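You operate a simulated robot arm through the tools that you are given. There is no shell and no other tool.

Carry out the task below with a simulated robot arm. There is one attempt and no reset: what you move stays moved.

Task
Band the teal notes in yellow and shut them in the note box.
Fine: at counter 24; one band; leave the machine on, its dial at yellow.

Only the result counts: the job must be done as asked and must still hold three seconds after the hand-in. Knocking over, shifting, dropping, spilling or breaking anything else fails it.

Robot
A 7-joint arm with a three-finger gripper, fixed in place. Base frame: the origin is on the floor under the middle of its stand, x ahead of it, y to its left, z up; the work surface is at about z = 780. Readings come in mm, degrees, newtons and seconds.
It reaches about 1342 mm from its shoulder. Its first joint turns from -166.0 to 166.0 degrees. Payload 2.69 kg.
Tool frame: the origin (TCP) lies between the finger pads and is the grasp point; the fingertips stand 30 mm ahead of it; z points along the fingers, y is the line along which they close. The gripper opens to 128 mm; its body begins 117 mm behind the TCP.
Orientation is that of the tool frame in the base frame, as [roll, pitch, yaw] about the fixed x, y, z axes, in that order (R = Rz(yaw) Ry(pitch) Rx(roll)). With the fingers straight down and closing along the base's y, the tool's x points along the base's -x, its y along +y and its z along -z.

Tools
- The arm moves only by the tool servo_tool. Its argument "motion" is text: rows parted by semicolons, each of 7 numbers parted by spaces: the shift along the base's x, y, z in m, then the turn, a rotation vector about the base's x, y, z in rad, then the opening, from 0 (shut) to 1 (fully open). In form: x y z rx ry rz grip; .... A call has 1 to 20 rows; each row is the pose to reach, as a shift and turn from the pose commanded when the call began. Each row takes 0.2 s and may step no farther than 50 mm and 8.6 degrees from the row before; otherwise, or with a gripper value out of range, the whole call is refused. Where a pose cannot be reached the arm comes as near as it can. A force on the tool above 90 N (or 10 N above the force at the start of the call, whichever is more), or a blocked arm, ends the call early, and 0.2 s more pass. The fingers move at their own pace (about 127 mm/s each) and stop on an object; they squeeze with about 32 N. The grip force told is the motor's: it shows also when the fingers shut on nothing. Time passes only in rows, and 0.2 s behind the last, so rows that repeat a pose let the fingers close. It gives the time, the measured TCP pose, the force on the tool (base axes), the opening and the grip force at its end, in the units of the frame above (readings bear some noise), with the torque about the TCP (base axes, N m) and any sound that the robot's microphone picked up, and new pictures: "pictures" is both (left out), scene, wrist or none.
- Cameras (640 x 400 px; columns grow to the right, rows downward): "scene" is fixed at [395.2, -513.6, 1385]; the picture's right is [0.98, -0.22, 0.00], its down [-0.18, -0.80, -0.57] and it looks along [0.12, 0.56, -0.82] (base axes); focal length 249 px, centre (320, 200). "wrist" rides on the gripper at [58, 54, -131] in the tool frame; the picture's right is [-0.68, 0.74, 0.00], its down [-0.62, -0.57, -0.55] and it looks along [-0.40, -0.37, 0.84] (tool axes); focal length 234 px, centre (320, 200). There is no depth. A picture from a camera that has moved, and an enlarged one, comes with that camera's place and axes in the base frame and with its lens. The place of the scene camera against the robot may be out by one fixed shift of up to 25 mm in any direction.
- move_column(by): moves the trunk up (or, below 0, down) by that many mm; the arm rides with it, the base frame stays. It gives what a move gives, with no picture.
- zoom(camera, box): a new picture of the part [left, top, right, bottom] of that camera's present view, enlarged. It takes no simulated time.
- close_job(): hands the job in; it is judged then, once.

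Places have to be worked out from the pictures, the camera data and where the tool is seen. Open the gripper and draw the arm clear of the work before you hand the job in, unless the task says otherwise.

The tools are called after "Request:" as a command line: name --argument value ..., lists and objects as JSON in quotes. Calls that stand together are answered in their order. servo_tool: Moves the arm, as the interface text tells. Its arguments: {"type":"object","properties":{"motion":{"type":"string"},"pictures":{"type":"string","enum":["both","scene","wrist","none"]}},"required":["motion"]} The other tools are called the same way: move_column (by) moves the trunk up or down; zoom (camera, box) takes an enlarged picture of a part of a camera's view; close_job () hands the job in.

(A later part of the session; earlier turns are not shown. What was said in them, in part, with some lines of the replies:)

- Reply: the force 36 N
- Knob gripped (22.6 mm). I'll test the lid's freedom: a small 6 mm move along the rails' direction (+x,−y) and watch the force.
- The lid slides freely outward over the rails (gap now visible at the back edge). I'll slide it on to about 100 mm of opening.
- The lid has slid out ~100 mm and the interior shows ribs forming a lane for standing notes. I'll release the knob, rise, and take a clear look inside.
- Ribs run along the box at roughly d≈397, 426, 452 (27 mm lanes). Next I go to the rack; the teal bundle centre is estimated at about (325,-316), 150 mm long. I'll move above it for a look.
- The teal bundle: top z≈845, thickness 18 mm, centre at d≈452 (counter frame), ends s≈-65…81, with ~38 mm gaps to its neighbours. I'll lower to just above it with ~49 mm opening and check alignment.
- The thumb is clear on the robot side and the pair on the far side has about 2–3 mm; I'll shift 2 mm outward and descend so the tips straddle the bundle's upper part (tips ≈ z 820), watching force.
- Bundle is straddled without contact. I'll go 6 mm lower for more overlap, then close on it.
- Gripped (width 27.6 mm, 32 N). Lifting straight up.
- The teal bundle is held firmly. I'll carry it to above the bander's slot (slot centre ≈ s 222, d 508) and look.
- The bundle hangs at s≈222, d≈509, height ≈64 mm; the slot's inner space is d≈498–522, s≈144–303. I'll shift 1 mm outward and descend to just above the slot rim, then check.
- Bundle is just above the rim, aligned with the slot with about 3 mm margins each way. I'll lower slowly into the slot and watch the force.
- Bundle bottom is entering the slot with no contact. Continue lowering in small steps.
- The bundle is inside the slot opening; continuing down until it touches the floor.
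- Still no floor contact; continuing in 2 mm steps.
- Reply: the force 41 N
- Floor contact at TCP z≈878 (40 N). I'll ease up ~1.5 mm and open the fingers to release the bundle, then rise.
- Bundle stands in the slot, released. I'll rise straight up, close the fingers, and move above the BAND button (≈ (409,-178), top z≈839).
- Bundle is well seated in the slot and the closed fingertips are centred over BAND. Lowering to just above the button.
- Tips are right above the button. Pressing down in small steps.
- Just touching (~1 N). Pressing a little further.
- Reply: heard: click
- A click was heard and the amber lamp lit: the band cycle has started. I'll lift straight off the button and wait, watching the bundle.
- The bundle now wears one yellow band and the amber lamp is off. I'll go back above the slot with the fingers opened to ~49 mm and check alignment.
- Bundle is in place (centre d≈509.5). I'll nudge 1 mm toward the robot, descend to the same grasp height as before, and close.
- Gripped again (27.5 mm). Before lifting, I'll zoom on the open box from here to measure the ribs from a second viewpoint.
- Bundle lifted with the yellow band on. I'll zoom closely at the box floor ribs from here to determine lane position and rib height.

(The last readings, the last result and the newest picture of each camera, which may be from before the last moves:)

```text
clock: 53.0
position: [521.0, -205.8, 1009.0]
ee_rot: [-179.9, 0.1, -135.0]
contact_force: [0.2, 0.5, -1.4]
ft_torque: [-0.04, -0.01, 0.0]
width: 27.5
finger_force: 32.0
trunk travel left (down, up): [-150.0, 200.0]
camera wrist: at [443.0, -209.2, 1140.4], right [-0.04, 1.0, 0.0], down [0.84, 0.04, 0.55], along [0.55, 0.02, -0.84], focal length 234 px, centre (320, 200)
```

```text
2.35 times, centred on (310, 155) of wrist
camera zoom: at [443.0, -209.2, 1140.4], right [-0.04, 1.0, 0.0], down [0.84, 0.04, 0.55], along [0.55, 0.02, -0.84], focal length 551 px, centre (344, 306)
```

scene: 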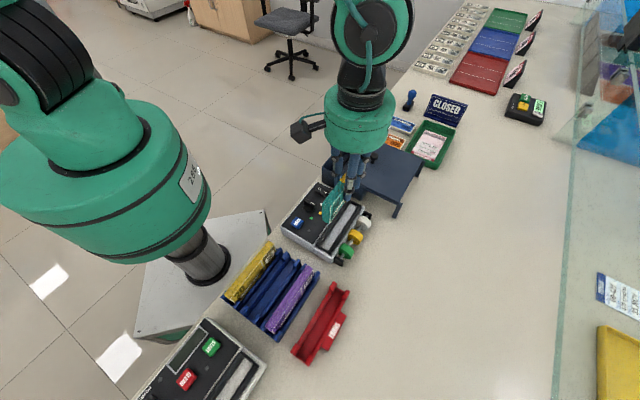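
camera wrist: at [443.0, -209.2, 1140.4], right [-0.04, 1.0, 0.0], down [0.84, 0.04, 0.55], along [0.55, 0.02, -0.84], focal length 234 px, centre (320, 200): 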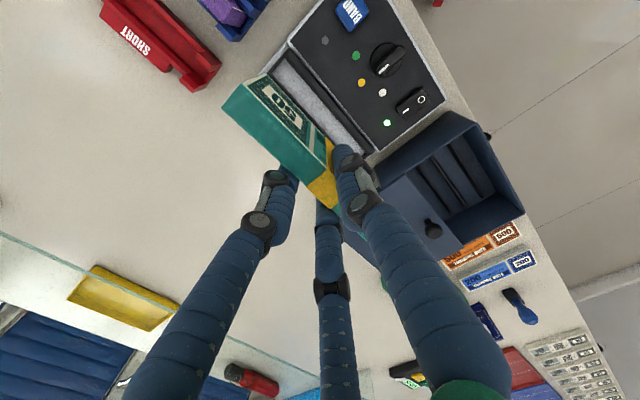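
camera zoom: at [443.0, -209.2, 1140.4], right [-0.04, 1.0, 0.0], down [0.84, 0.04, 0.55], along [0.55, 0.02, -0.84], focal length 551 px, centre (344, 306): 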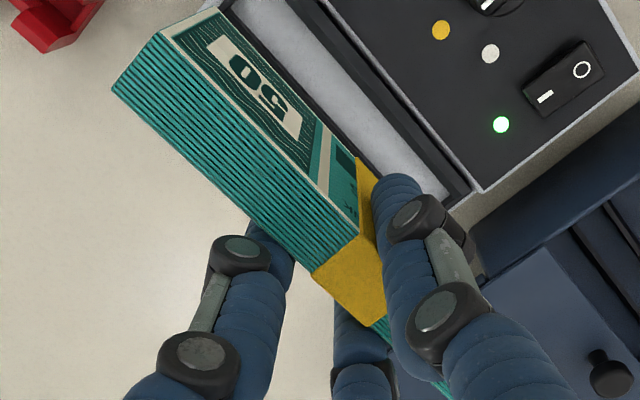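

I'll zoom further on the ribs to measure wall thickness and lane width accurately.

Request:
zoom --camera "wrist" --box '[425, 160, 465, 185]'

Request:
zoom --camera "wrist" --box '[445, 185, 490, 213]'

```text
16.00 times, centred on (445, 172) of wrist
camera zoom: at [443.0, -209.2, 1140.4], right [-0.04, 1.0, 0.0], down [0.84, 0.04, 0.55], along [0.55, 0.02, -0.84], focal length 3747 px, centre (-1680, 640)
```

zoom: 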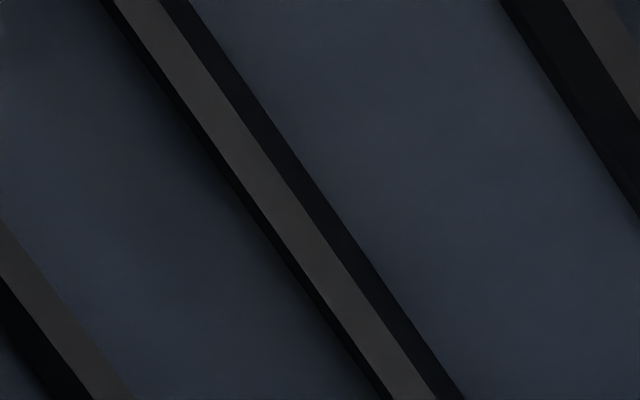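

```text
14.22 times, centred on (468, 199) of wrist
camera zoom: at [443.0, -209.2, 1140.4], right [-0.04, 1.0, 0.0], down [0.84, 0.04, 0.55], along [0.55, 0.02, -0.84], focal length 3330 px, centre (-1778, 214)
```

zoom: 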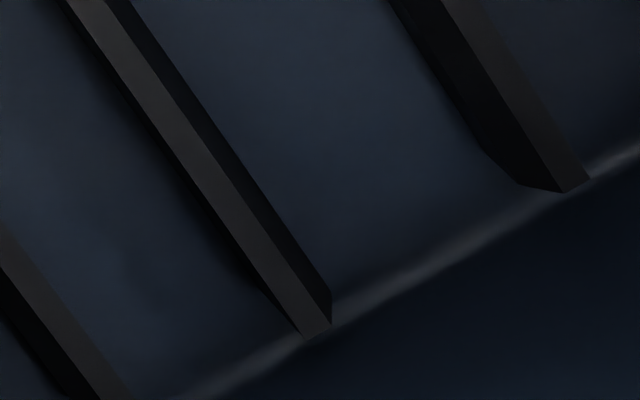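

The ribs are sloped guides: a funnel lane lies between d≈404 and d≈425 at the floor (centre ≈414.7), which is the note slot nearest the back wall. I'll carry the bundle above it (TCP ≈ (611,17)).

Request:
servo_tool --motion "0.006 0.014 0 0 0 0 0.12; 0.017 0.042 0 0 0 0 0.12; 0.028 0.07 0 0 0 0 0.12; 0.039 0.098 0 0 0 0 0.12; 0.05 0.126 0 0 0 0 0.12; 0.061 0.154 0 0 0 0 0.12; 0.072 0.182 0 0 0 0 0.12; 0.083 0.21 0 0 0 0 0.12; 0.0889 0.2232 0 0 0 0 0.12; 0.0889 0.2232 0 0 0 0 0.12" --pictures "both"

Request:
zoom --camera "wrist" --box '[200, 40, 420, 240]'

Request:
zoom --camera "scene" --box '[310, 100, 430, 200]'

```text
clock: 55.2
position: [611.3, 17.6, 1009.3]
ee_rot: [-179.9, 0.0, -135.0]
contact_force: [0.0, 0.4, -1.8]
ft_torque: [-0.01, 0.02, -0.02]
width: 27.5
finger_force: 31.5
trunk travel left (down, up): [-150.0, 200.0]
camera wrist: at [532.2, 13.8, 1140.6], right [-0.04, 1.0, 0.0], down [0.84, 0.04, 0.55], along [0.55, 0.02, -0.84], focal length 234 px, centre (320, 200)
```

scene: 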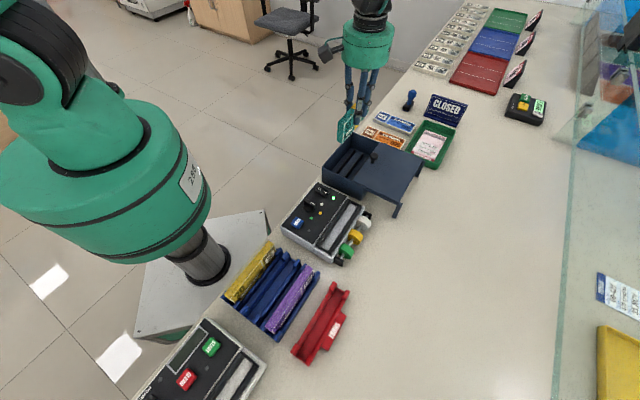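
wrist: 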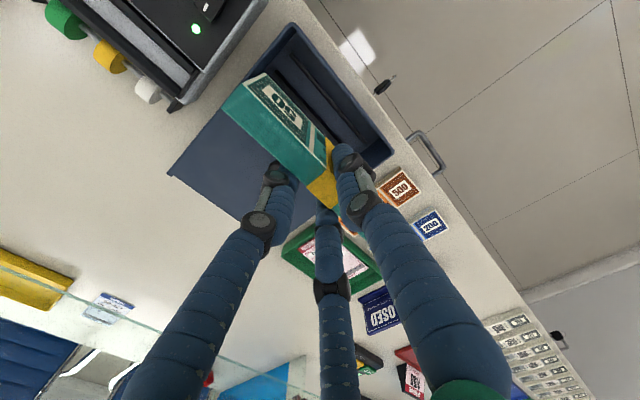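

```text
2.00 times, centred on (310, 140) of wrist
camera zoom: at [532.2, 13.8, 1140.6], right [-0.04, 1.0, 0.0], down [0.84, 0.04, 0.55], along [0.55, 0.02, -0.84], focal length 468 px, centre (340, 320)
```

zoom: 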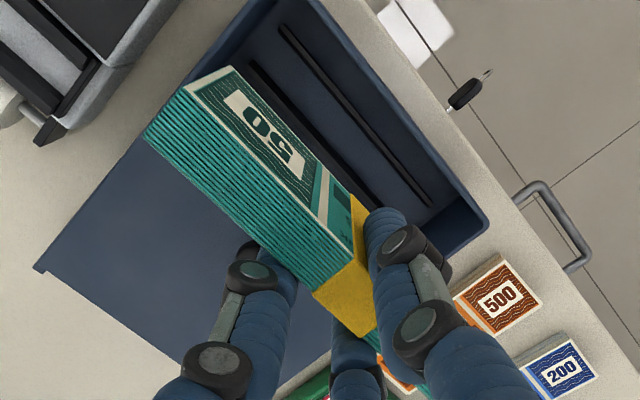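

```text
4.00 times, centred on (370, 150) of scene
camera zoom: at [395.2, -513.6, 1385.0], right [0.98, -0.22, 0.0], down [-0.18, -0.8, -0.57], along [0.12, 0.56, -0.82], focal length 995 px, centre (120, 400)
```

zoom: 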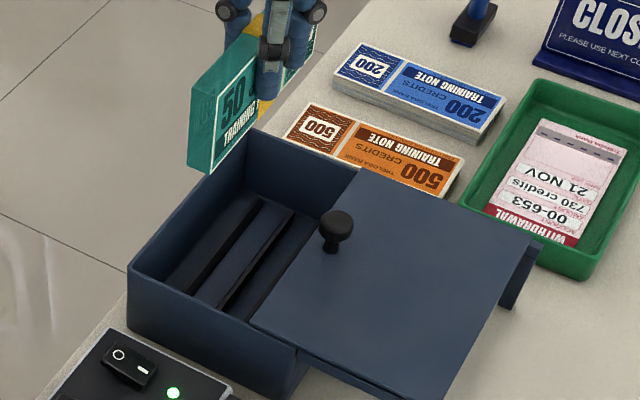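

The bundle hangs over the box lane: its centre at d≈413.6, s≈444; lane centre d≈414.7. I'll shift 1 mm outward and lower to just above the wall top.

Request:
servo_tool --motion "0.0007 -0.0007 -0.03 0 0 0 0.12; 0.0007 -0.0007 -0.06 0 0 0 0.12; 0.0007 -0.0007 -0.085 0 0 0 0.12; 0.0007 -0.0007 -0.085 0 0 0 0.12" --pictures "both"

Request:
zoom --camera "wrist" --box '[200, 40, 420, 240]'

Request:
zoom --camera "scene" --box '[310, 110, 410, 200]'

```text
clock: 56.2
position: [611.4, 15.2, 926.0]
ee_rot: [-180.0, 0.0, -135.0]
contact_force: [-0.4, -0.3, -1.1]
ft_torque: [-0.02, -0.02, 0.0]
width: 27.5
finger_force: 31.9
trunk travel left (down, up): [-150.0, 200.0]
camera wrist: at [532.0, 11.6, 1056.5], right [-0.04, 1.0, 0.0], down [0.84, 0.04, 0.55], along [0.55, 0.02, -0.84], focal length 234 px, centre (320, 200)
```

scene: 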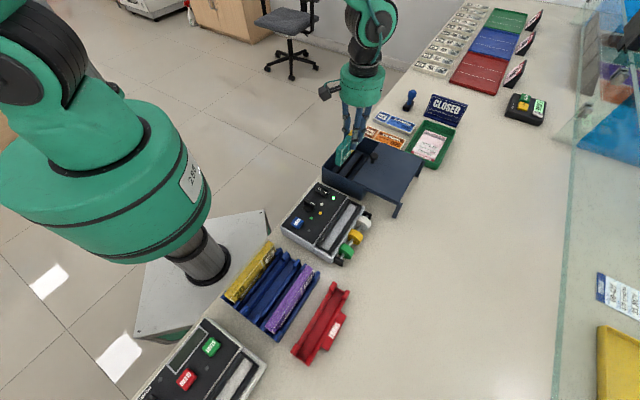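
wrist: 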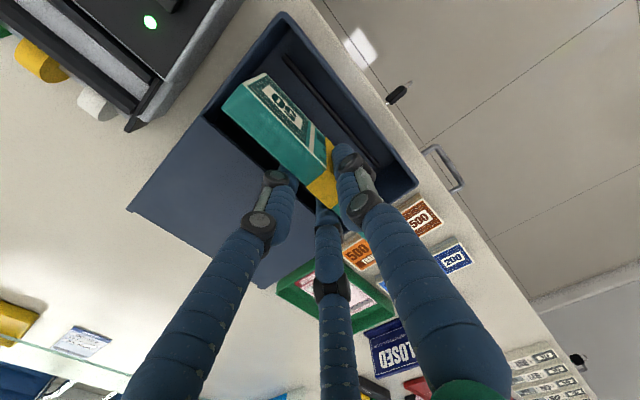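

```text
2.00 times, centred on (310, 140) of wrist
camera zoom: at [532.0, 11.6, 1056.5], right [-0.04, 1.0, 0.0], down [0.84, 0.04, 0.55], along [0.55, 0.02, -0.84], focal length 468 px, centre (340, 320)
```

zoom: 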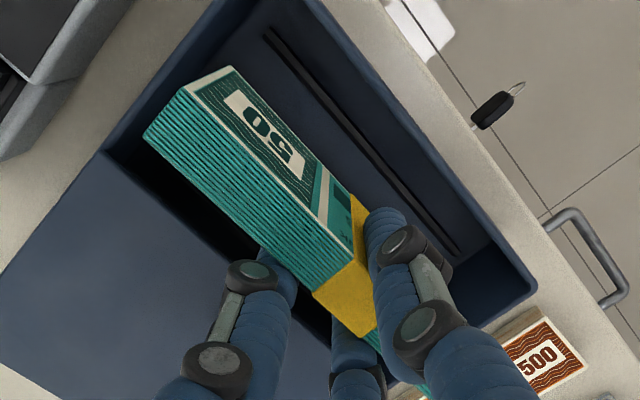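

```text
4.44 times, centred on (360, 155) of scene
camera zoom: at [395.2, -513.6, 1385.0], right [0.98, -0.22, 0.0], down [-0.18, -0.8, -0.57], along [0.12, 0.56, -0.82], focal length 1106 px, centre (142, 400)
```

zoom: 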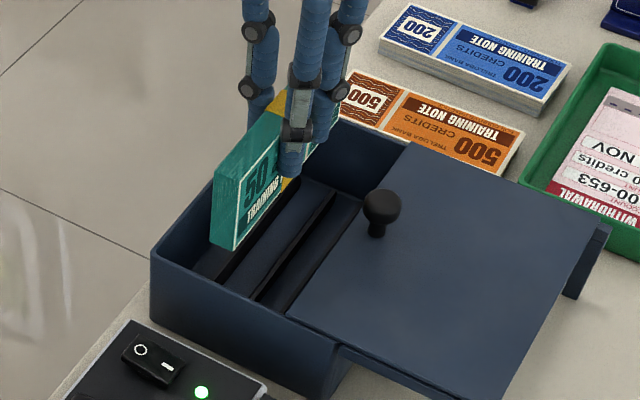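

Bundle is inside the box footprint with good margins. I'll nudge 1 mm back and lower to rib-top level.

Request:
servo_tool --motion "-0.0007 0.0007 -0.02 0 0 0 0.12; -0.0007 0.0007 -0.04 0 0 0 0.12; -0.0007 0.0007 -0.055 0 0 0 0.12; -0.0007 0.0007 -0.055 0 0 0 0.12" --pictures "both"

Request:
zoom --camera "wrist" --box '[200, 40, 420, 240]'

Request:
zoom --camera "scene" --box '[310, 110, 410, 200]'

```text
clock: 57.2
position: [610.0, 16.4, 869.0]
ee_rot: [179.9, 0.0, -135.1]
contact_force: [-0.1, -0.8, -1.5]
ft_torque: [0.01, 0.05, 0.01]
width: 27.6
finger_force: 32.3
trunk travel left (down, up): [-150.0, 200.0]
camera wrist: at [531.8, 13.0, 1001.1], right [-0.04, 1.0, 0.0], down [0.84, 0.04, 0.55], along [0.55, 0.02, -0.84], focal length 234 px, centre (320, 200)
```

scene: 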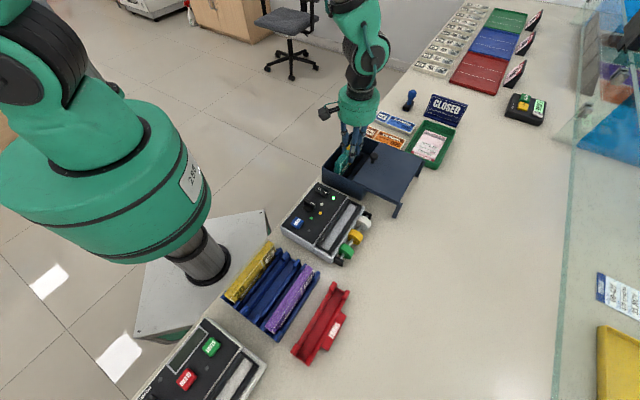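
wrist: 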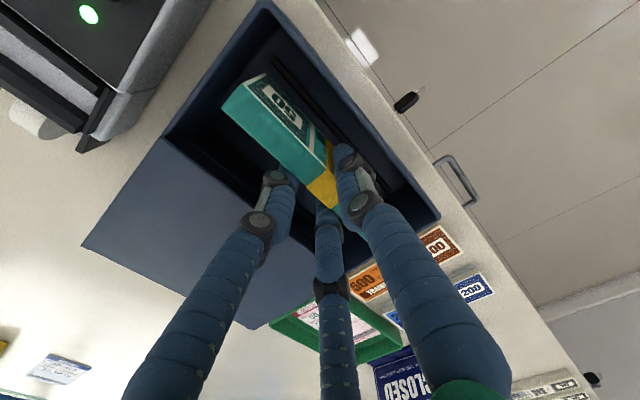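

```text
2.00 times, centred on (310, 140) of wrist
camera zoom: at [531.8, 13.0, 1001.1], right [-0.04, 1.0, 0.0], down [0.84, 0.04, 0.55], along [0.55, 0.02, -0.84], focal length 468 px, centre (340, 320)
```

zoom: 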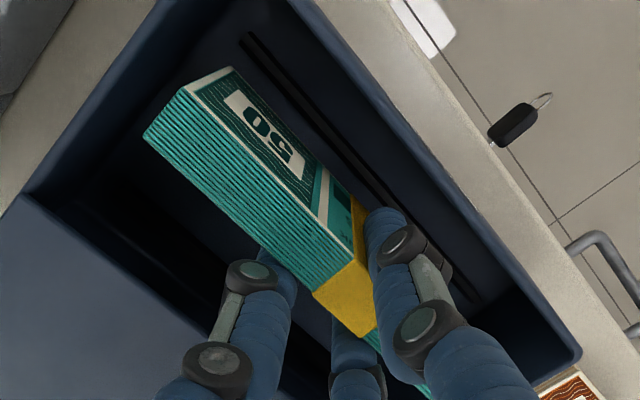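

```text
4.44 times, centred on (360, 155) of scene
camera zoom: at [395.2, -513.6, 1385.0], right [0.98, -0.22, 0.0], down [-0.18, -0.8, -0.57], along [0.12, 0.56, -0.82], focal length 1106 px, centre (142, 400)
```

zoom: 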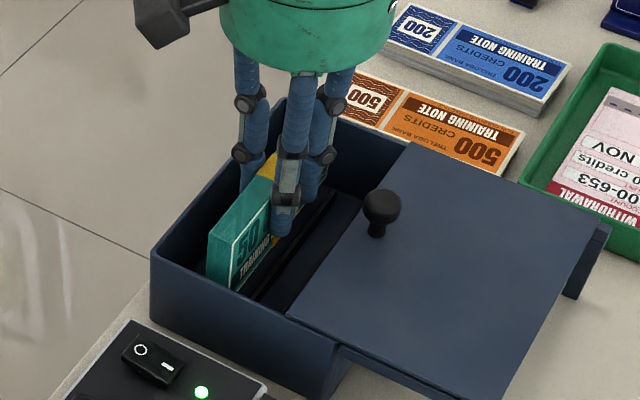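

Aligned with the lane; lowering slowly to the floor, watching force.

Request:
servo_tool --motion "0 0 -0.004 0 0 0 0.12; 0 0 -0.008 0 0 0 0.12; 0 0 -0.012 0 0 0 0.12; 0 0 -0.012 0 0 0 0.12" --pictures "none"

```text
clock: 58.2
position: [610.8, 16.3, 856.5]
ee_rot: [-180.0, 0.1, -135.0]
contact_force: [0.8, -0.2, -1.7]
ft_torque: [0.01, 0.05, -0.01]
width: 27.5
finger_force: 32.1
trunk travel left (down, up): [-150.0, 200.0]
```

No contact yet at z≈857; continuing in 2 mm steps.

Request:
servo_tool --motion "0 0 -0.002 0 0 0 0.12; 0 0 -0.004 0 0 0 0.12; 0 0 -0.004 0 0 0 0.12" --pictures "none"

Request:
zoom --camera "scene" --box '[320, 130, 380, 190]'

```text
clock: 59.0
position: [610.8, 15.6, 853.2]
ee_rot: [-179.9, -0.1, -135.0]
contact_force: [-0.5, -0.3, -1.5]
ft_torque: [0.01, -0.01, 0.0]
width: 27.4
finger_force: 31.7
trunk travel left (down, up): [-150.0, 200.0]
```

```text
6.67 times, centred on (350, 160) of scene
camera zoom: at [395.2, -513.6, 1385.0], right [0.98, -0.22, 0.0], down [-0.18, -0.8, -0.57], along [0.12, 0.56, -0.82], focal length 1659 px, centre (120, 467)
```

zoom: 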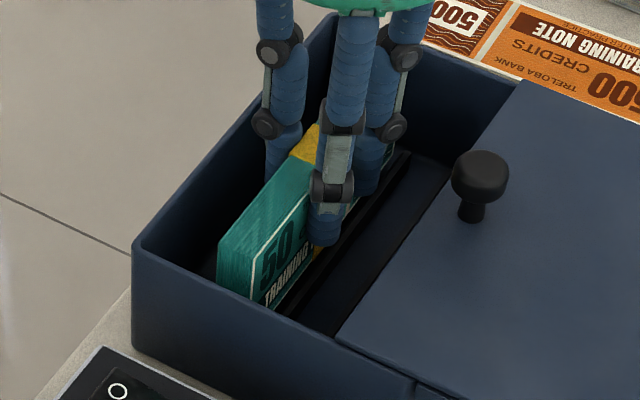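

Still free; continuing down.

Request:
servo_tool --motion "0 0 -0.002 0 0 0 0.12; 0 0 -0.004 0 0 0 0.12; 0 0 -0.004 0 0 0 0.12" --pictures "none"

```text
clock: 59.8
position: [611.8, 17.2, 849.0]
ee_rot: [-179.9, 0.0, -135.1]
contact_force: [-0.7, 0.1, -1.3]
ft_torque: [-0.02, 0.0, 0.02]
width: 27.4
finger_force: 31.8
trunk travel left (down, up): [-150.0, 200.0]
```

Request:
servo_tool --motion "0 0 -0.002 0 0 0 0.12; 0 0 -0.003 0 0 0 0.12; 0 0 -0.003 0 0 0 0.12" --pictures "none"

```text
clock: 60.6
position: [611.6, 17.0, 846.2]
ee_rot: [180.0, 0.0, -135.0]
contact_force: [0.7, 0.5, -0.8]
ft_torque: [-0.01, 0.02, 0.0]
width: 27.7
finger_force: 31.8
trunk travel left (down, up): [-150.0, 200.0]
```

The force is still only the bundle's weight at z≈846; I'll go on in 1–2 mm steps until it rests on the floor.

Request:
servo_tool --motion "0 0 -0.001 0 0 0 0.12; 0 0 -0.002 0 0 0 0.12; 0 0 -0.002 0 0 0 0.12" --pictures "none"

Request:
zoom --camera "scene" --box '[320, 130, 380, 190]'

```text
clock: 61.4
position: [611.1, 15.5, 844.8]
ee_rot: [-180.0, 0.0, -135.0]
contact_force: [0.3, -0.7, -0.2]
ft_torque: [-0.04, 0.01, -0.02]
width: 27.6
finger_force: 32.1
trunk travel left (down, up): [-150.0, 200.0]
```

```text
6.67 times, centred on (350, 160) of scene
camera zoom: at [395.2, -513.6, 1385.0], right [0.98, -0.22, 0.0], down [-0.18, -0.8, -0.57], along [0.12, 0.56, -0.82], focal length 1659 px, centre (120, 467)
```

zoom: 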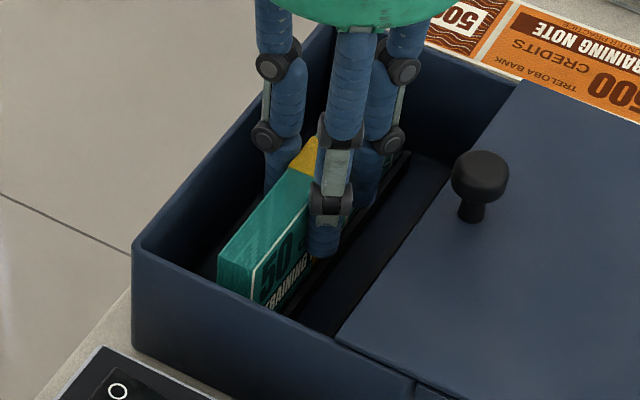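

Still hanging slightly above the floor; continuing 1 mm at a time.

Request:
servo_tool --motion "0 0 -0.001 0 0 0 0.12; 0 0 -0.002 0 0 0 0.12; 0 0 -0.002 0 0 0 0.12" --pictures "none"

```text
clock: 62.2
position: [611.8, 16.4, 844.7]
ee_rot: [-179.9, 0.1, -135.0]
contact_force: [-5.2, -4.0, 20.8]
ft_torque: [-0.25, 0.6, 0.09]
width: 28.0
finger_force: 31.9
trunk travel left (down, up): [-150.0, 200.0]
```

Floor contact (21 N). I'll ease up 1 mm, open the fingers modestly, and rise straight up.

Request:
servo_tool --motion "0 0 0.001 0 0 0 0.12; 0 0 0.001 0 0 0 0.2; 0 0 0.001 0 0 0 0.28; 0 0 0.001 0 0 0 0.33; 0 0 0.001 0 0 0 0.33" --pictures "wrist"

Request:
zoom --camera "wrist" --box '[200, 40, 420, 240]'

Request:
zoom --camera "scene" --box '[320, 130, 380, 190]'

```text
clock: 63.4
position: [611.6, 15.6, 842.2]
ee_rot: [-180.0, 0.1, -135.0]
contact_force: [-0.1, 0.6, 0.2]
ft_torque: [0.02, -0.03, 0.01]
width: 42.3
finger_force: 0.1
trunk travel left (down, up): [-150.0, 200.0]
camera wrist: at [532.5, 13.4, 974.7], right [-0.04, 1.0, 0.0], down [0.84, 0.04, 0.55], along [0.55, 0.02, -0.84], focal length 234 px, centre (320, 200)
```

wrist: 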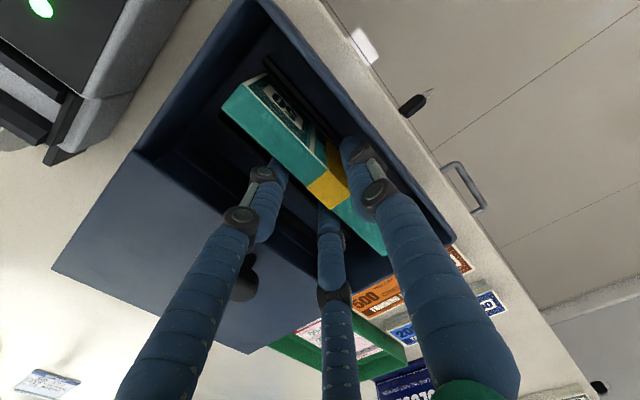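

```text
2.00 times, centred on (310, 140) of wrist
camera zoom: at [532.5, 13.4, 974.7], right [-0.04, 1.0, 0.0], down [0.84, 0.04, 0.55], along [0.55, 0.02, -0.84], focal length 468 px, centre (340, 320)
```

zoom: 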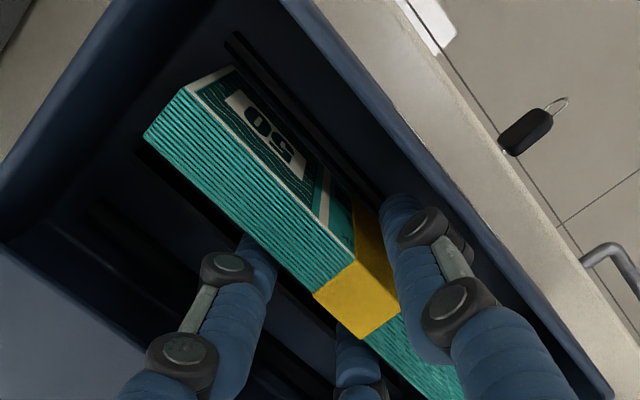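

```text
6.67 times, centred on (350, 160) of scene
camera zoom: at [395.2, -513.6, 1385.0], right [0.98, -0.22, 0.0], down [-0.18, -0.8, -0.57], along [0.12, 0.56, -0.82], focal length 1659 px, centre (120, 467)
```

zoom: 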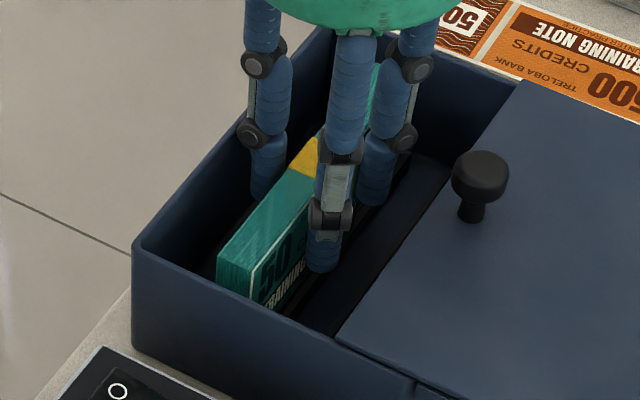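

Bundle is standing in its lane, fingers free. Rising straight up.

Request:
servo_tool --motion "0 0 0.015 0 0 0 0.33; 0 0 0.035 0 0 0 0.33; 0 0 0.06 0 0 0 0.33; 0 0 0.09 0 0 0 0.33; 0 0 0.13 0 0 0 0.33; 0 0 0.13 0 0 0 0.45; 0 0 0.13 0 0 0 0.45" --pictures "both"

Request:
zoom --camera "scene" --box '[320, 125, 410, 205]'

Request:
zoom --camera "wrist" --box '[200, 40, 420, 240]'

```text
clock: 65.0
position: [611.2, 16.7, 972.1]
ee_rot: [-180.0, 0.1, -135.1]
contact_force: [0.0, 0.1, 0.4]
ft_torque: [-0.02, 0.03, 0.01]
width: 57.7
finger_force: 0.0
trunk travel left (down, up): [-150.0, 200.0]
camera wrist: at [532.4, 14.1, 1104.5], right [-0.04, 1.0, 0.0], down [0.84, 0.04, 0.55], along [0.55, 0.02, -0.84], focal length 234 px, centre (320, 200)
```

scene: 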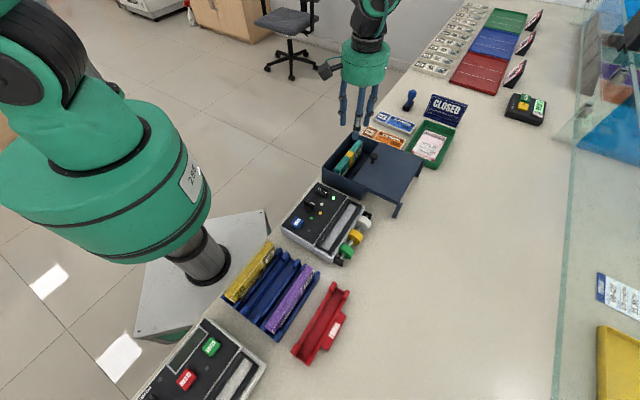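
wrist: 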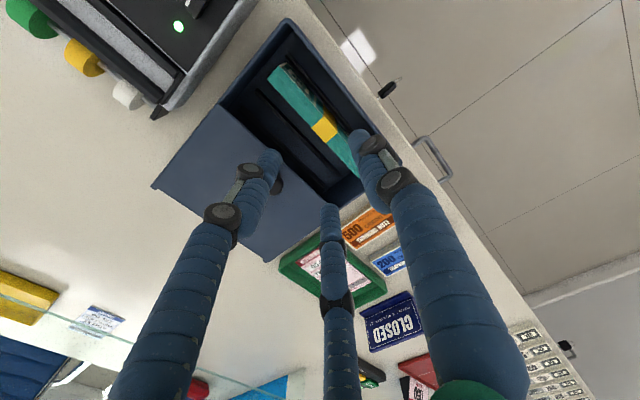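

```text
5.00 times, centred on (365, 165) of scene
camera zoom: at [395.2, -513.6, 1385.0], right [0.98, -0.22, 0.0], down [-0.18, -0.8, -0.57], along [0.12, 0.56, -0.82], focal length 1244 px, centre (95, 375)
```

zoom: 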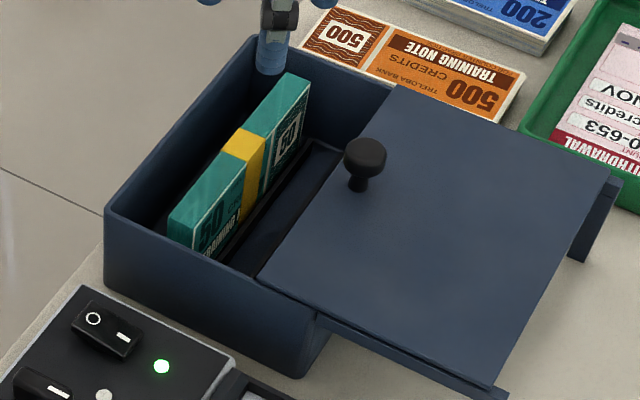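

```text
2.00 times, centred on (310, 140) of wrist
camera zoom: at [532.4, 14.1, 1104.5], right [-0.04, 1.0, 0.0], down [0.84, 0.04, 0.55], along [0.55, 0.02, -0.84], focal length 468 px, centre (340, 320)
```

zoom: 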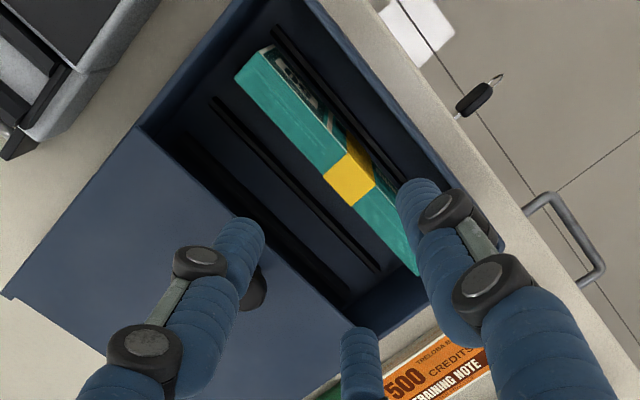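

The banded bundle stands upright in its lane, below the rim. Now I'll go back above the lid's knob (≈(662,-33)) to shut the lid.

Request:
servo_tool --motion "0.017 -0.017 0 0 0 0 0.45; 0.034 -0.034 0 0 0 0 0.45; 0.0506 -0.0504 0 0 0 0 0.45; 0.0506 -0.0504 -0.02 0 0 0 0.45; 0.0506 -0.0504 -0.03 0 0 0 0.45; 0.0506 -0.0504 -0.03 0 0 0 0.45" --pictures "both"

Request:
zoom --camera "wrist" --box '[220, 60, 420, 240]'

Request:
zoom --camera "scene" --box '[330, 100, 430, 200]'

```text
clock: 66.4
position: [662.3, -34.9, 943.5]
ee_rot: [-179.9, 0.1, -135.1]
contact_force: [0.7, 0.7, 0.0]
ft_torque: [0.0, 0.02, -0.01]
width: 57.6
finger_force: 0.1
trunk travel left (down, up): [-150.0, 200.0]
camera wrist: at [583.7, -37.7, 1074.9], right [-0.04, 1.0, 0.0], down [0.84, 0.04, 0.55], along [0.55, 0.02, -0.84], focal length 234 px, centre (320, 200)
```

scene: 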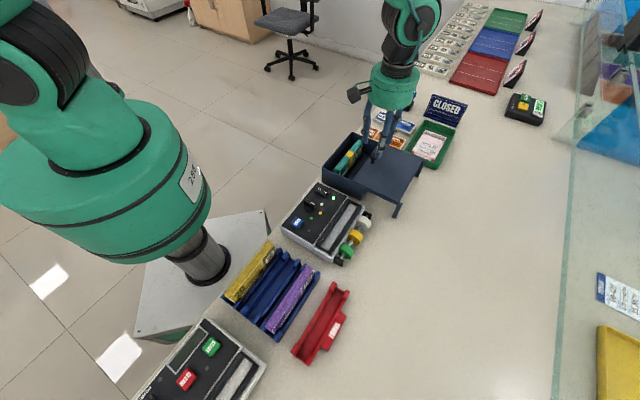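
wrist: 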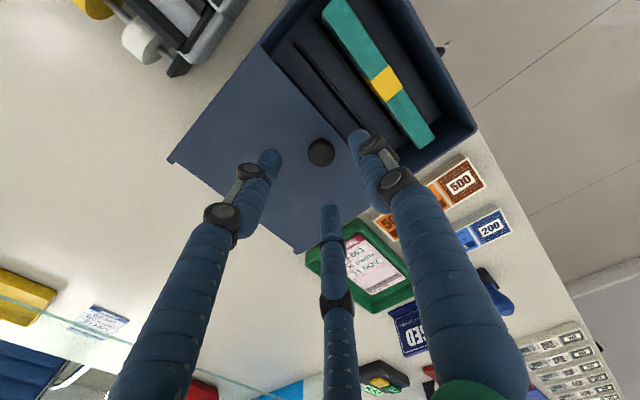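

```text
2.22 times, centred on (320, 150) of wrist
camera zoom: at [583.7, -37.7, 1074.9], right [-0.04, 1.0, 0.0], down [0.84, 0.04, 0.55], along [0.55, 0.02, -0.84], focal length 520 px, centre (320, 311)
```

zoom: 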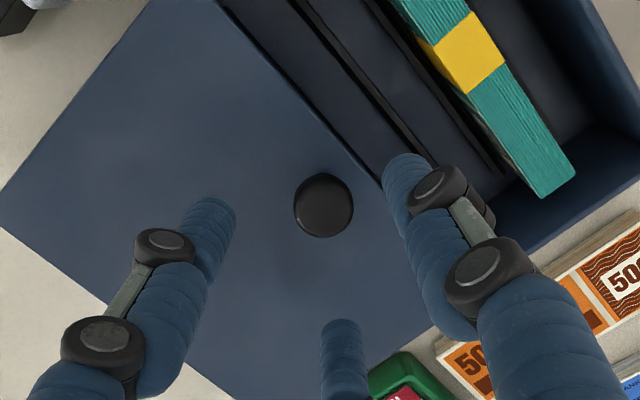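

```text
4.00 times, centred on (380, 150) of scene
camera zoom: at [395.2, -513.6, 1385.0], right [0.98, -0.22, 0.0], down [-0.18, -0.8, -0.57], along [0.12, 0.56, -0.82], focal length 995 px, centre (80, 400)
```

zoom: 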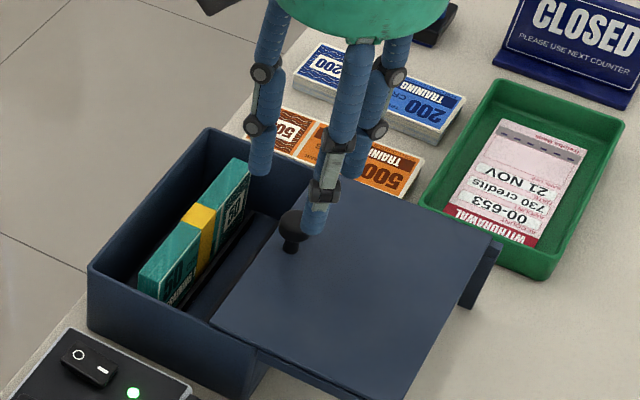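

Knob centred to within 2 mm. I'll correct, descend around it, and grip.

Request:
servo_tool --motion "-0.0015 0.0013 -0.025 0 0 0 0.45; -0.0015 0.0013 -0.045 0 0 0 0.45; -0.0015 0.0013 -0.053 0 0 0 0.45; -0.0015 0.0013 -0.053 0 0 0 0.3; -0.0015 0.0013 -0.053 0 0 0 0.15; -0.0015 0.0013 -0.053 0 0 0 0.1; -0.0015 0.0013 -0.053 0 0 0 0.1; -0.0015 0.0013 -0.053 0 0 0 0.1" --pictures "both"

Request:
zoom --camera "scene" --box '[320, 120, 420, 210]'

```text
clock: 68.2
position: [661.5, -32.6, 888.9]
ee_rot: [-180.0, 0.0, -135.1]
contact_force: [10.3, 9.7, -1.7]
ft_torque: [0.2, -0.2, 0.02]
width: 22.5
finger_force: 45.2
trunk travel left (down, up): [-150.0, 200.0]
camera wrist: at [582.5, -35.8, 1021.7], right [-0.04, 1.0, 0.0], down [0.83, 0.04, 0.55], along [0.55, 0.02, -0.84], focal length 234 px, centre (320, 200)
```

scene: 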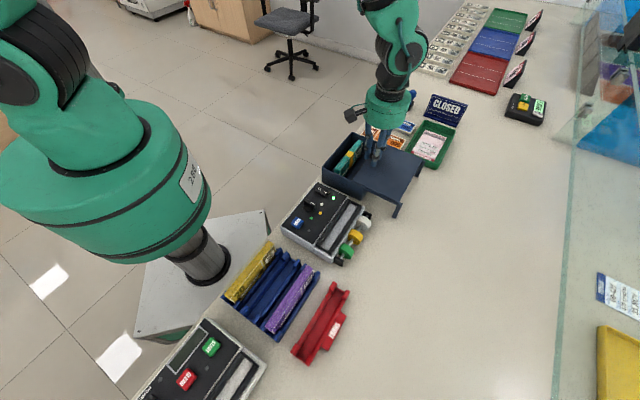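
wrist: 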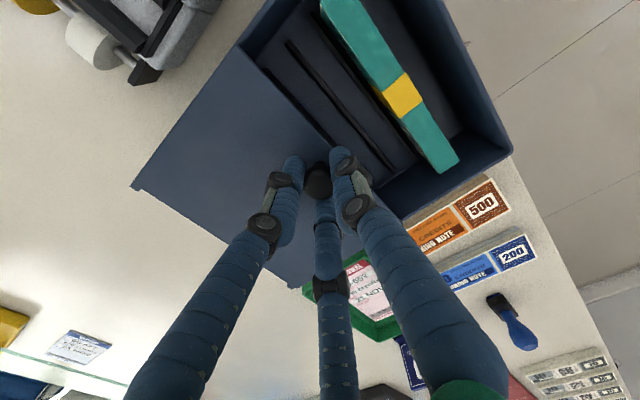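

```text
4.44 times, centred on (370, 165) of scene
camera zoom: at [395.2, -513.6, 1385.0], right [0.98, -0.22, 0.0], down [-0.18, -0.8, -0.57], along [0.12, 0.56, -0.82], focal length 1106 px, centre (98, 356)
```

zoom: 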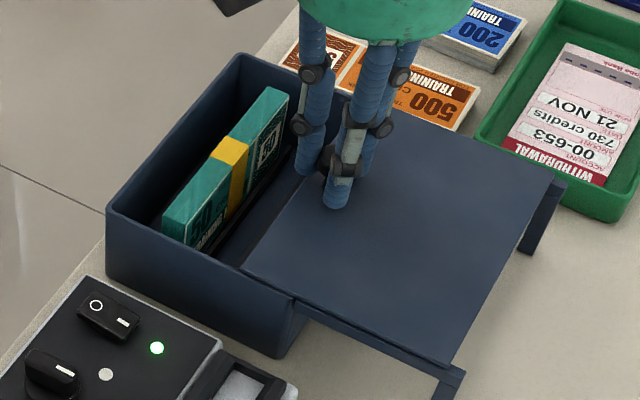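

Knob gripped. I'll slide the lid back first by ~60 mm (past the start of the bundle) and check the force.

Request:
servo_tool --motion "0.0007 0.0007 0 0 0 0 0.1; -0.0053 0.0067 0 0 0 0 0.1; -0.0123 0.0137 0 0 0 0 0.1; -0.0193 0.0207 0 0 0 0 0.1; -0.0263 0.0277 0 0 0 0 0.1; -0.0333 0.0347 0 0 0 0 0.1; -0.0403 0.0417 0 0 0 0 0.1; -0.0423 0.0437 0 0 0 0 0.1" --pictures "scene"

Request:
zoom --camera "scene" --box '[320, 120, 420, 210]'

```text
clock: 70.0
position: [618.6, 11.4, 890.8]
ee_rot: [180.0, 0.0, -135.0]
contact_force: [8.2, 9.3, -16.7]
ft_torque: [-0.02, -0.1, 0.06]
width: 22.4
finger_force: 44.5
trunk travel left (down, up): [-150.0, 200.0]
```

scene: 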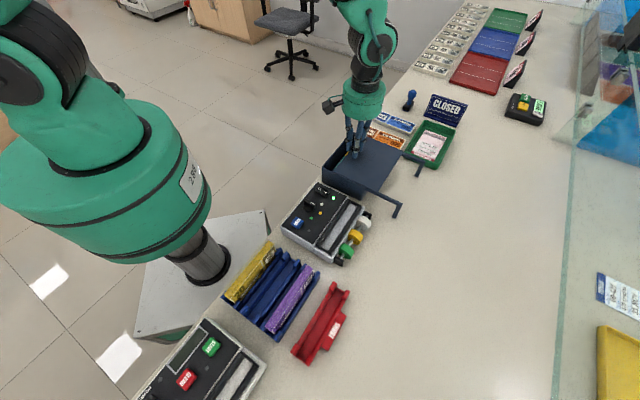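

```text
4.44 times, centred on (370, 165) of scene
camera zoom: at [395.2, -513.6, 1385.0], right [0.98, -0.22, 0.0], down [-0.18, -0.8, -0.57], along [0.12, 0.56, -0.82], focal length 1106 px, centre (98, 356)
```

zoom: 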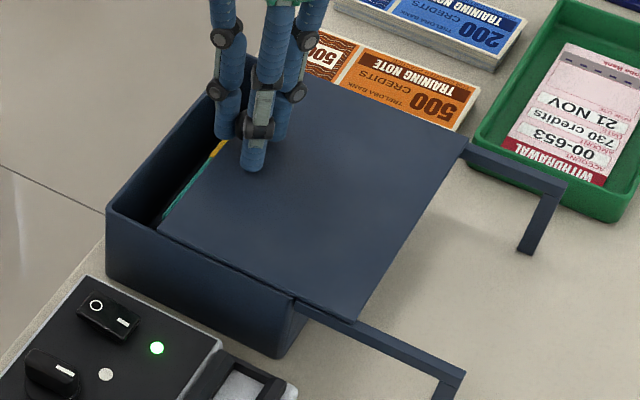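

The lid passes over the bundle freely. Sliding the remaining ~40 mm, finishing with small steps.

Request:
servo_tool --motion "-0.006 0.0062 -0.0005 0 0 0 0.1; -0.012 0.0122 -0.0005 0 0 0 0.1; -0.018 0.0182 -0.0005 0 0 0 0.1; -0.023 0.0232 -0.0005 0 0 0 0.1; -0.026 0.0262 -0.0005 0 0 0 0.1; -0.0275 0.0277 -0.0005 0 0 0 0.1; -0.0275 0.0277 -0.0005 0 0 0 0.1" --pictures "both"

Request:
zoom --camera "scene" --box '[320, 120, 420, 210]'

Request:
zoom --camera "wrist" --box '[220, 60, 420, 240]'

```text
clock: 71.6
position: [590.4, 39.7, 889.9]
ee_rot: [-179.9, 0.0, -135.0]
contact_force: [0.3, -14.8, -7.2]
ft_torque: [-0.35, 0.01, -0.01]
width: 22.5
finger_force: 45.3
trunk travel left (down, up): [-150.0, 200.0]
camera wrist: at [511.4, 35.5, 1021.9], right [-0.04, 1.0, 0.0], down [0.84, 0.04, 0.55], along [0.55, 0.02, -0.84], focal length 234 px, centre (320, 200)
```

scene: 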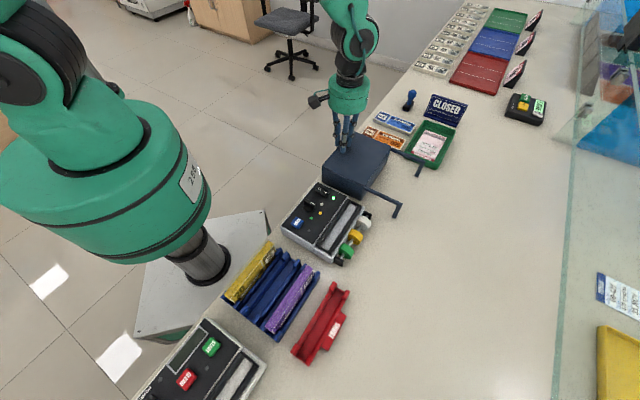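
wrist: 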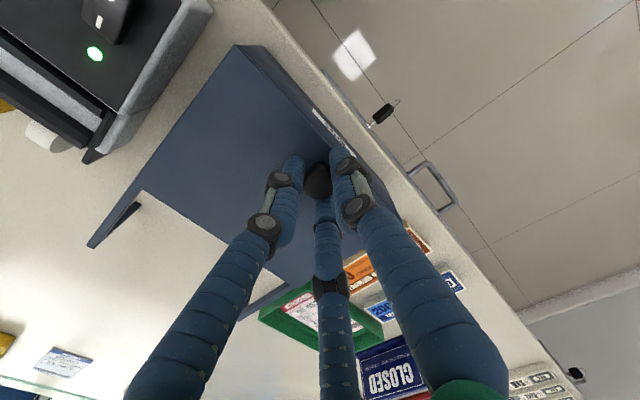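

```text
4.44 times, centred on (370, 165) of scene
camera zoom: at [395.2, -513.6, 1385.0], right [0.98, -0.22, 0.0], down [-0.18, -0.8, -0.57], along [0.12, 0.56, -0.82], focal length 1106 px, centre (98, 356)
```

zoom: 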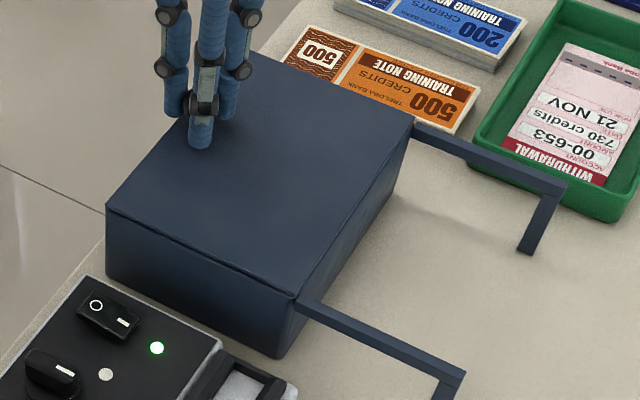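

```text
2.22 times, centred on (320, 150) of wrist
camera zoom: at [511.4, 35.5, 1021.9], right [-0.04, 1.0, 0.0], down [0.84, 0.04, 0.55], along [0.55, 0.02, -0.84], focal length 520 px, centre (320, 311)
```

zoom: 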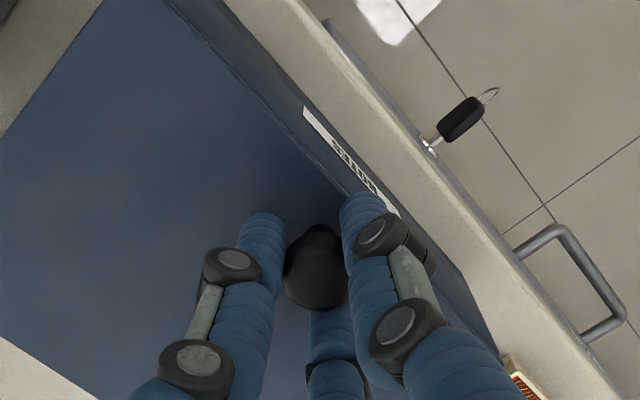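

The lid looks fully shut again. A last 1.5 mm push against the stop to be certain, then release.

Request:
servo_tool --motion "-0.0006 0.0005 0 0 0 0 0.1; -0.0012 0.001 0 0 0 0 0.1; -0.0012 0.001 0 0 0 0 0.1" --pictures "none"

```text
clock: 72.4
position: [590.4, 39.5, 890.5]
ee_rot: [-180.0, 0.1, -135.0]
contact_force: [11.9, -20.0, -5.7]
ft_torque: [-0.37, -0.34, -0.05]
width: 22.3
finger_force: 45.4
trunk travel left (down, up): [-150.0, 200.0]
```

The force rises without movement: the lid is against its closed stop. I'll relax slightly, open the fingers, and rise clear.

Request:
servo_tool --motion "0.0008 -0.0008 0 0 0 0 0.1; 0.0008 -0.0008 0 0 0 0 0.25; 0.0008 -0.0008 0 0 0 0 0.45; 0.0008 -0.0008 0 0 0 0 0.45; 0.0008 -0.0008 0.03 0 0 0 0.45; 0.0008 -0.0008 0.07 0 0 0 0.45; 0.0008 -0.0008 0.11 0 0 0 0.45; 0.0008 -0.0008 0.15 0 0 0 0.45; 0.0008 -0.0008 0.15 0 0 0 0.45" --pictures "both"

Request:
zoom --camera "scene" --box '[315, 120, 415, 210]'

Request:
zoom --camera "wrist" --box '[220, 20, 420, 200]'

Request:
zoom --camera "scene" --box '[280, 175, 380, 265]'

```text
clock: 74.4
position: [589.7, 39.9, 1042.3]
ee_rot: [-180.0, 0.0, -135.0]
contact_force: [-0.5, 0.2, -0.3]
ft_torque: [-0.02, -0.02, -0.01]
width: 57.7
finger_force: 0.1
trunk travel left (down, up): [-150.0, 200.0]
camera wrist: at [510.5, 37.5, 1173.7], right [-0.04, 1.0, 0.0], down [0.84, 0.04, 0.55], along [0.55, 0.02, -0.84], focal length 234 px, centre (320, 200)
```

scene: 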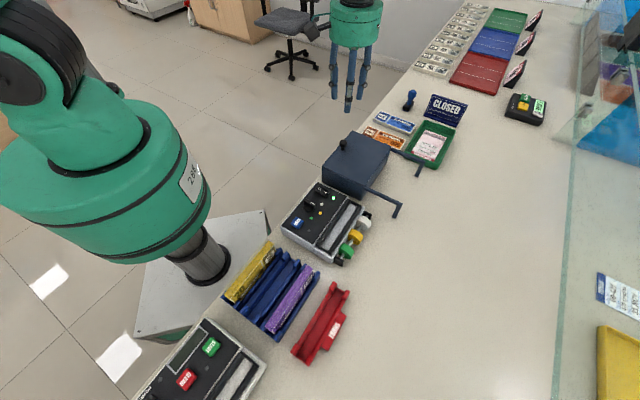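
wrist: 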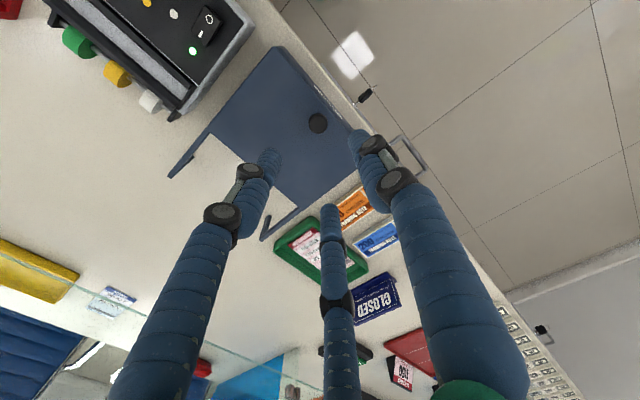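

```text
4.44 times, centred on (365, 165) of scene
camera zoom: at [395.2, -513.6, 1385.0], right [0.98, -0.22, 0.0], down [-0.18, -0.8, -0.57], along [0.12, 0.56, -0.82], focal length 1106 px, centre (120, 356)
```

zoom: 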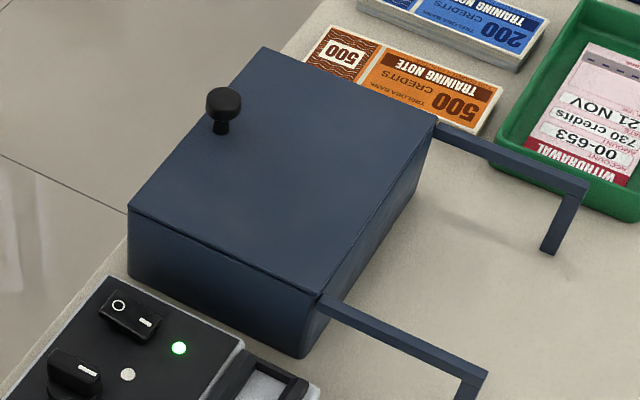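

```text
2.22 times, centred on (320, 110) of wrist
camera zoom: at [510.5, 37.5, 1173.7], right [-0.04, 1.0, 0.0], down [0.84, 0.04, 0.55], along [0.55, 0.02, -0.84], focal length 520 px, centre (320, 400)
```

zoom: 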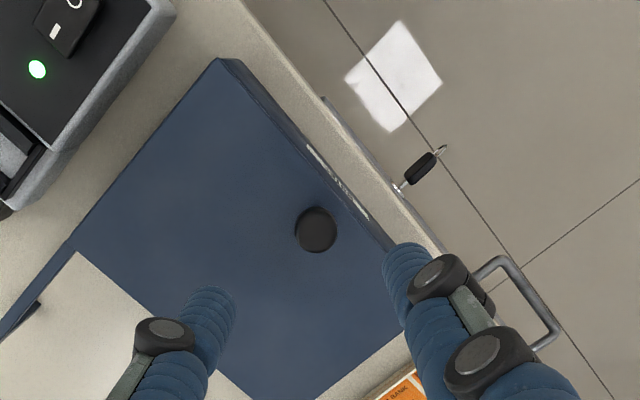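

```text
4.44 times, centred on (330, 220) of scene
camera zoom: at [395.2, -513.6, 1385.0], right [0.98, -0.22, 0.0], down [-0.18, -0.8, -0.57], along [0.12, 0.56, -0.82], focal length 1106 px, centre (276, 111)
```

zoom: 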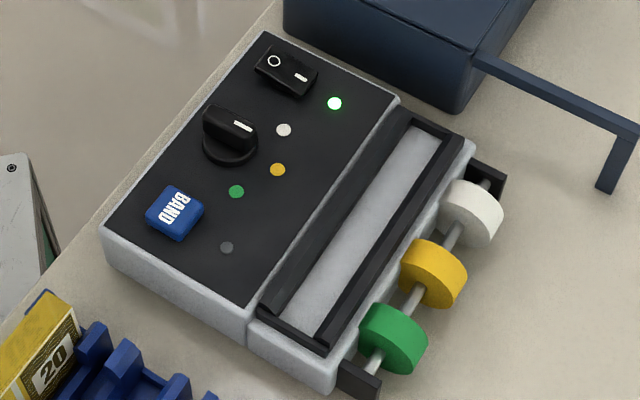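

Box is shut, the bander is on, nothing appears shifted. I'll double-check the dial's alignment at high zoom and the rest of the scene.

Request:
zoom --camera "scene" --box '[300, 188, 340, 213]'

Request:
zoom --camera "wrist" --box '[100, 0, 240, 1]'

Request:
zoom --camera "scene" --box '[120, 200, 400, 400]'

```text
16.00 times, centred on (320, 200) of scene
camera zoom: at [395.2, -513.6, 1385.0], right [0.98, -0.22, 0.0], down [-0.18, -0.8, -0.57], along [0.12, 0.56, -0.82], focal length 3981 px, centre (320, 192)
```

zoom: 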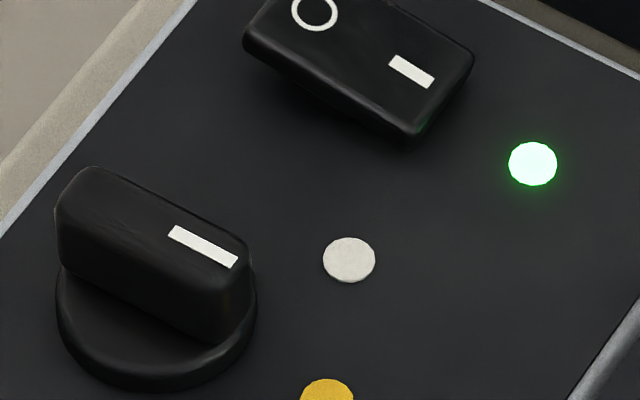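

```text
4.57 times, centred on (170, 0) of wrist
camera zoom: at [510.5, 37.5, 1173.7], right [-0.04, 1.0, 0.0], down [0.84, 0.04, 0.55], along [0.55, 0.02, -0.84], focal length 1070 px, centre (1006, 1112)
```

zoom: 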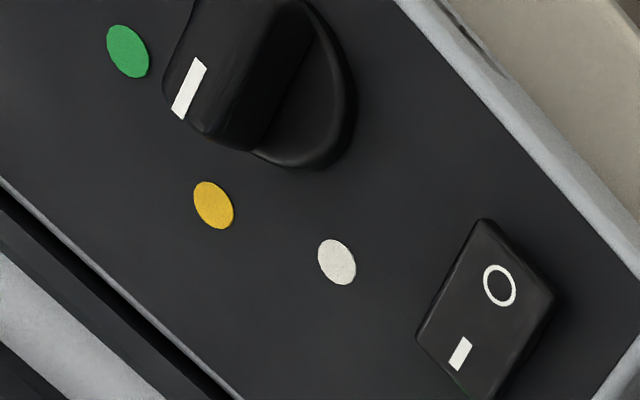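

```text
2.00 times, centred on (260, 300) of scene
camera zoom: at [395.2, -513.6, 1385.0], right [0.98, -0.22, 0.0], down [-0.18, -0.8, -0.57], along [0.12, 0.56, -0.82], focal length 498 px, centre (440, 0)
```

zoom: 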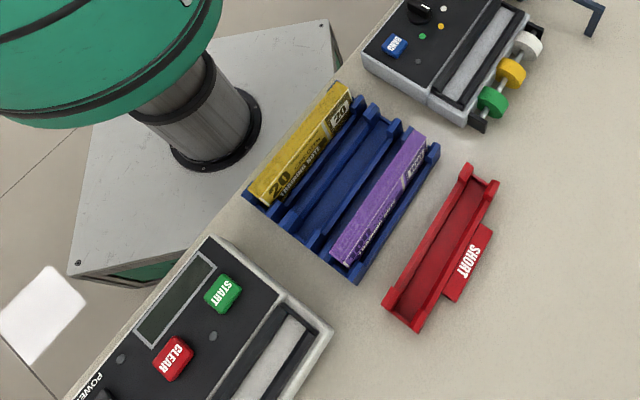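

The dial mark is parallel to the yellow direction (28° vs 27.8° for the counter-depth axis), power lamp lit, rack and neighbours undisturbed. I'll raise the arm, open the gripper fully and move clear toward the starting place.

Request:
servo_tool --motion "0 0 0.03 0 0 0 0.45; 0 0 0.07 0 0 0 0.45; 0 -0.01 0.1 0 0 0 0.7; 0.005 -0.04 0.1 0 0 0 1; 0.01 -0.075 0.1 0 0 0 1; 0.015 -0.11 0.1 0 0 0 1; 0.02 -0.145 0.1 0 0 0 1; 0.027 -0.18 0.1 0 0 0 1; 0.027 -0.195 0.1 0 0 0 1; 0.027 -0.195 0.1 0 0 0 1; 0.027 -0.195 0.1 0 0 0 1" --pictures "both"

Request:
zoom --camera "scene" --box '[270, 110, 430, 270]'

```text
clock: 76.8
position: [616.6, -157.4, 1140.0]
ee_rot: [-180.0, -0.1, -134.9]
contact_force: [-0.3, 0.0, -0.1]
ft_torque: [0.02, -0.03, 0.0]
width: 127.7
finger_force: 0.0
trunk travel left (down, up): [-150.0, 200.0]
camera wrist: at [537.4, -160.5, 1271.8], right [-0.04, 1.0, 0.0], down [0.84, 0.04, 0.55], along [0.55, 0.02, -0.84], focal length 234 px, centre (320, 200)
```

scene: 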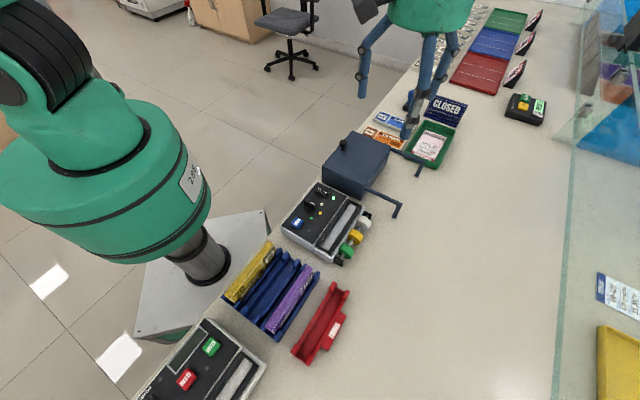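
wrist: 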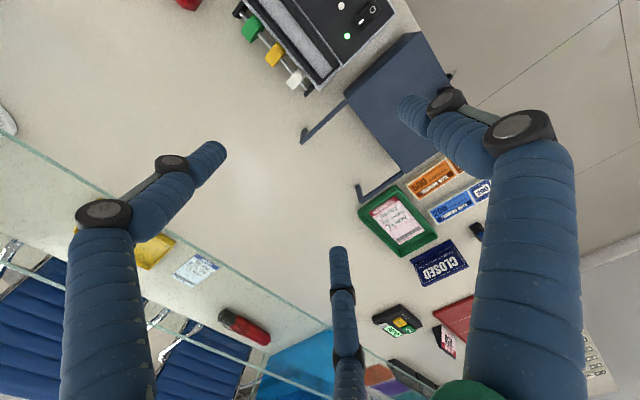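

```text
2.50 times, centred on (350, 190) of scene
camera zoom: at [395.2, -513.6, 1385.0], right [0.98, -0.22, 0.0], down [-0.18, -0.8, -0.57], along [0.12, 0.56, -0.82], focal length 622 px, centre (245, 225)
```

zoom: 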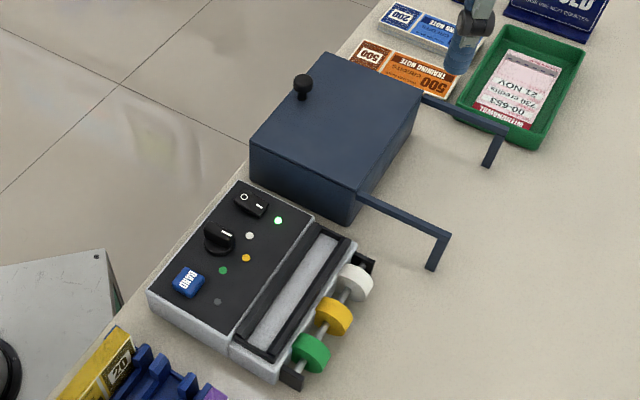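

The arm is clear with the gripper open. The teal bundle has its one yellow band and is shut in the note box. The bander is on with its dial at yellow, and everything else is in place, so I'm handing the job in.

Request:
close_job

```text
The job is handed in.
```

The teal notes have one yellow band around them and are shut in the note box at counter 24. The banding machine is still switched on, with its dial at yellow.

- **Banding:** the machine was off with its dial at white, so I switched it on and turned the dial to yellow. I then pressed BAND once with the notes in its slot.
- **Box:** the lid slides, so I opened it partway, stood the notes in one of the lanes inside, and pushed it back until it met its stop.
- **Surroundings:** in the last pictures the box and banding machine are where they started, and the other notes are still in the rack. The gripper is open and the arm is clear of the work.

I read "counter 24" as this workstation, because the call unit beside it is marked COUNTER 24 and the next one COUNTER 25. I did not run the notes through the counting machine.
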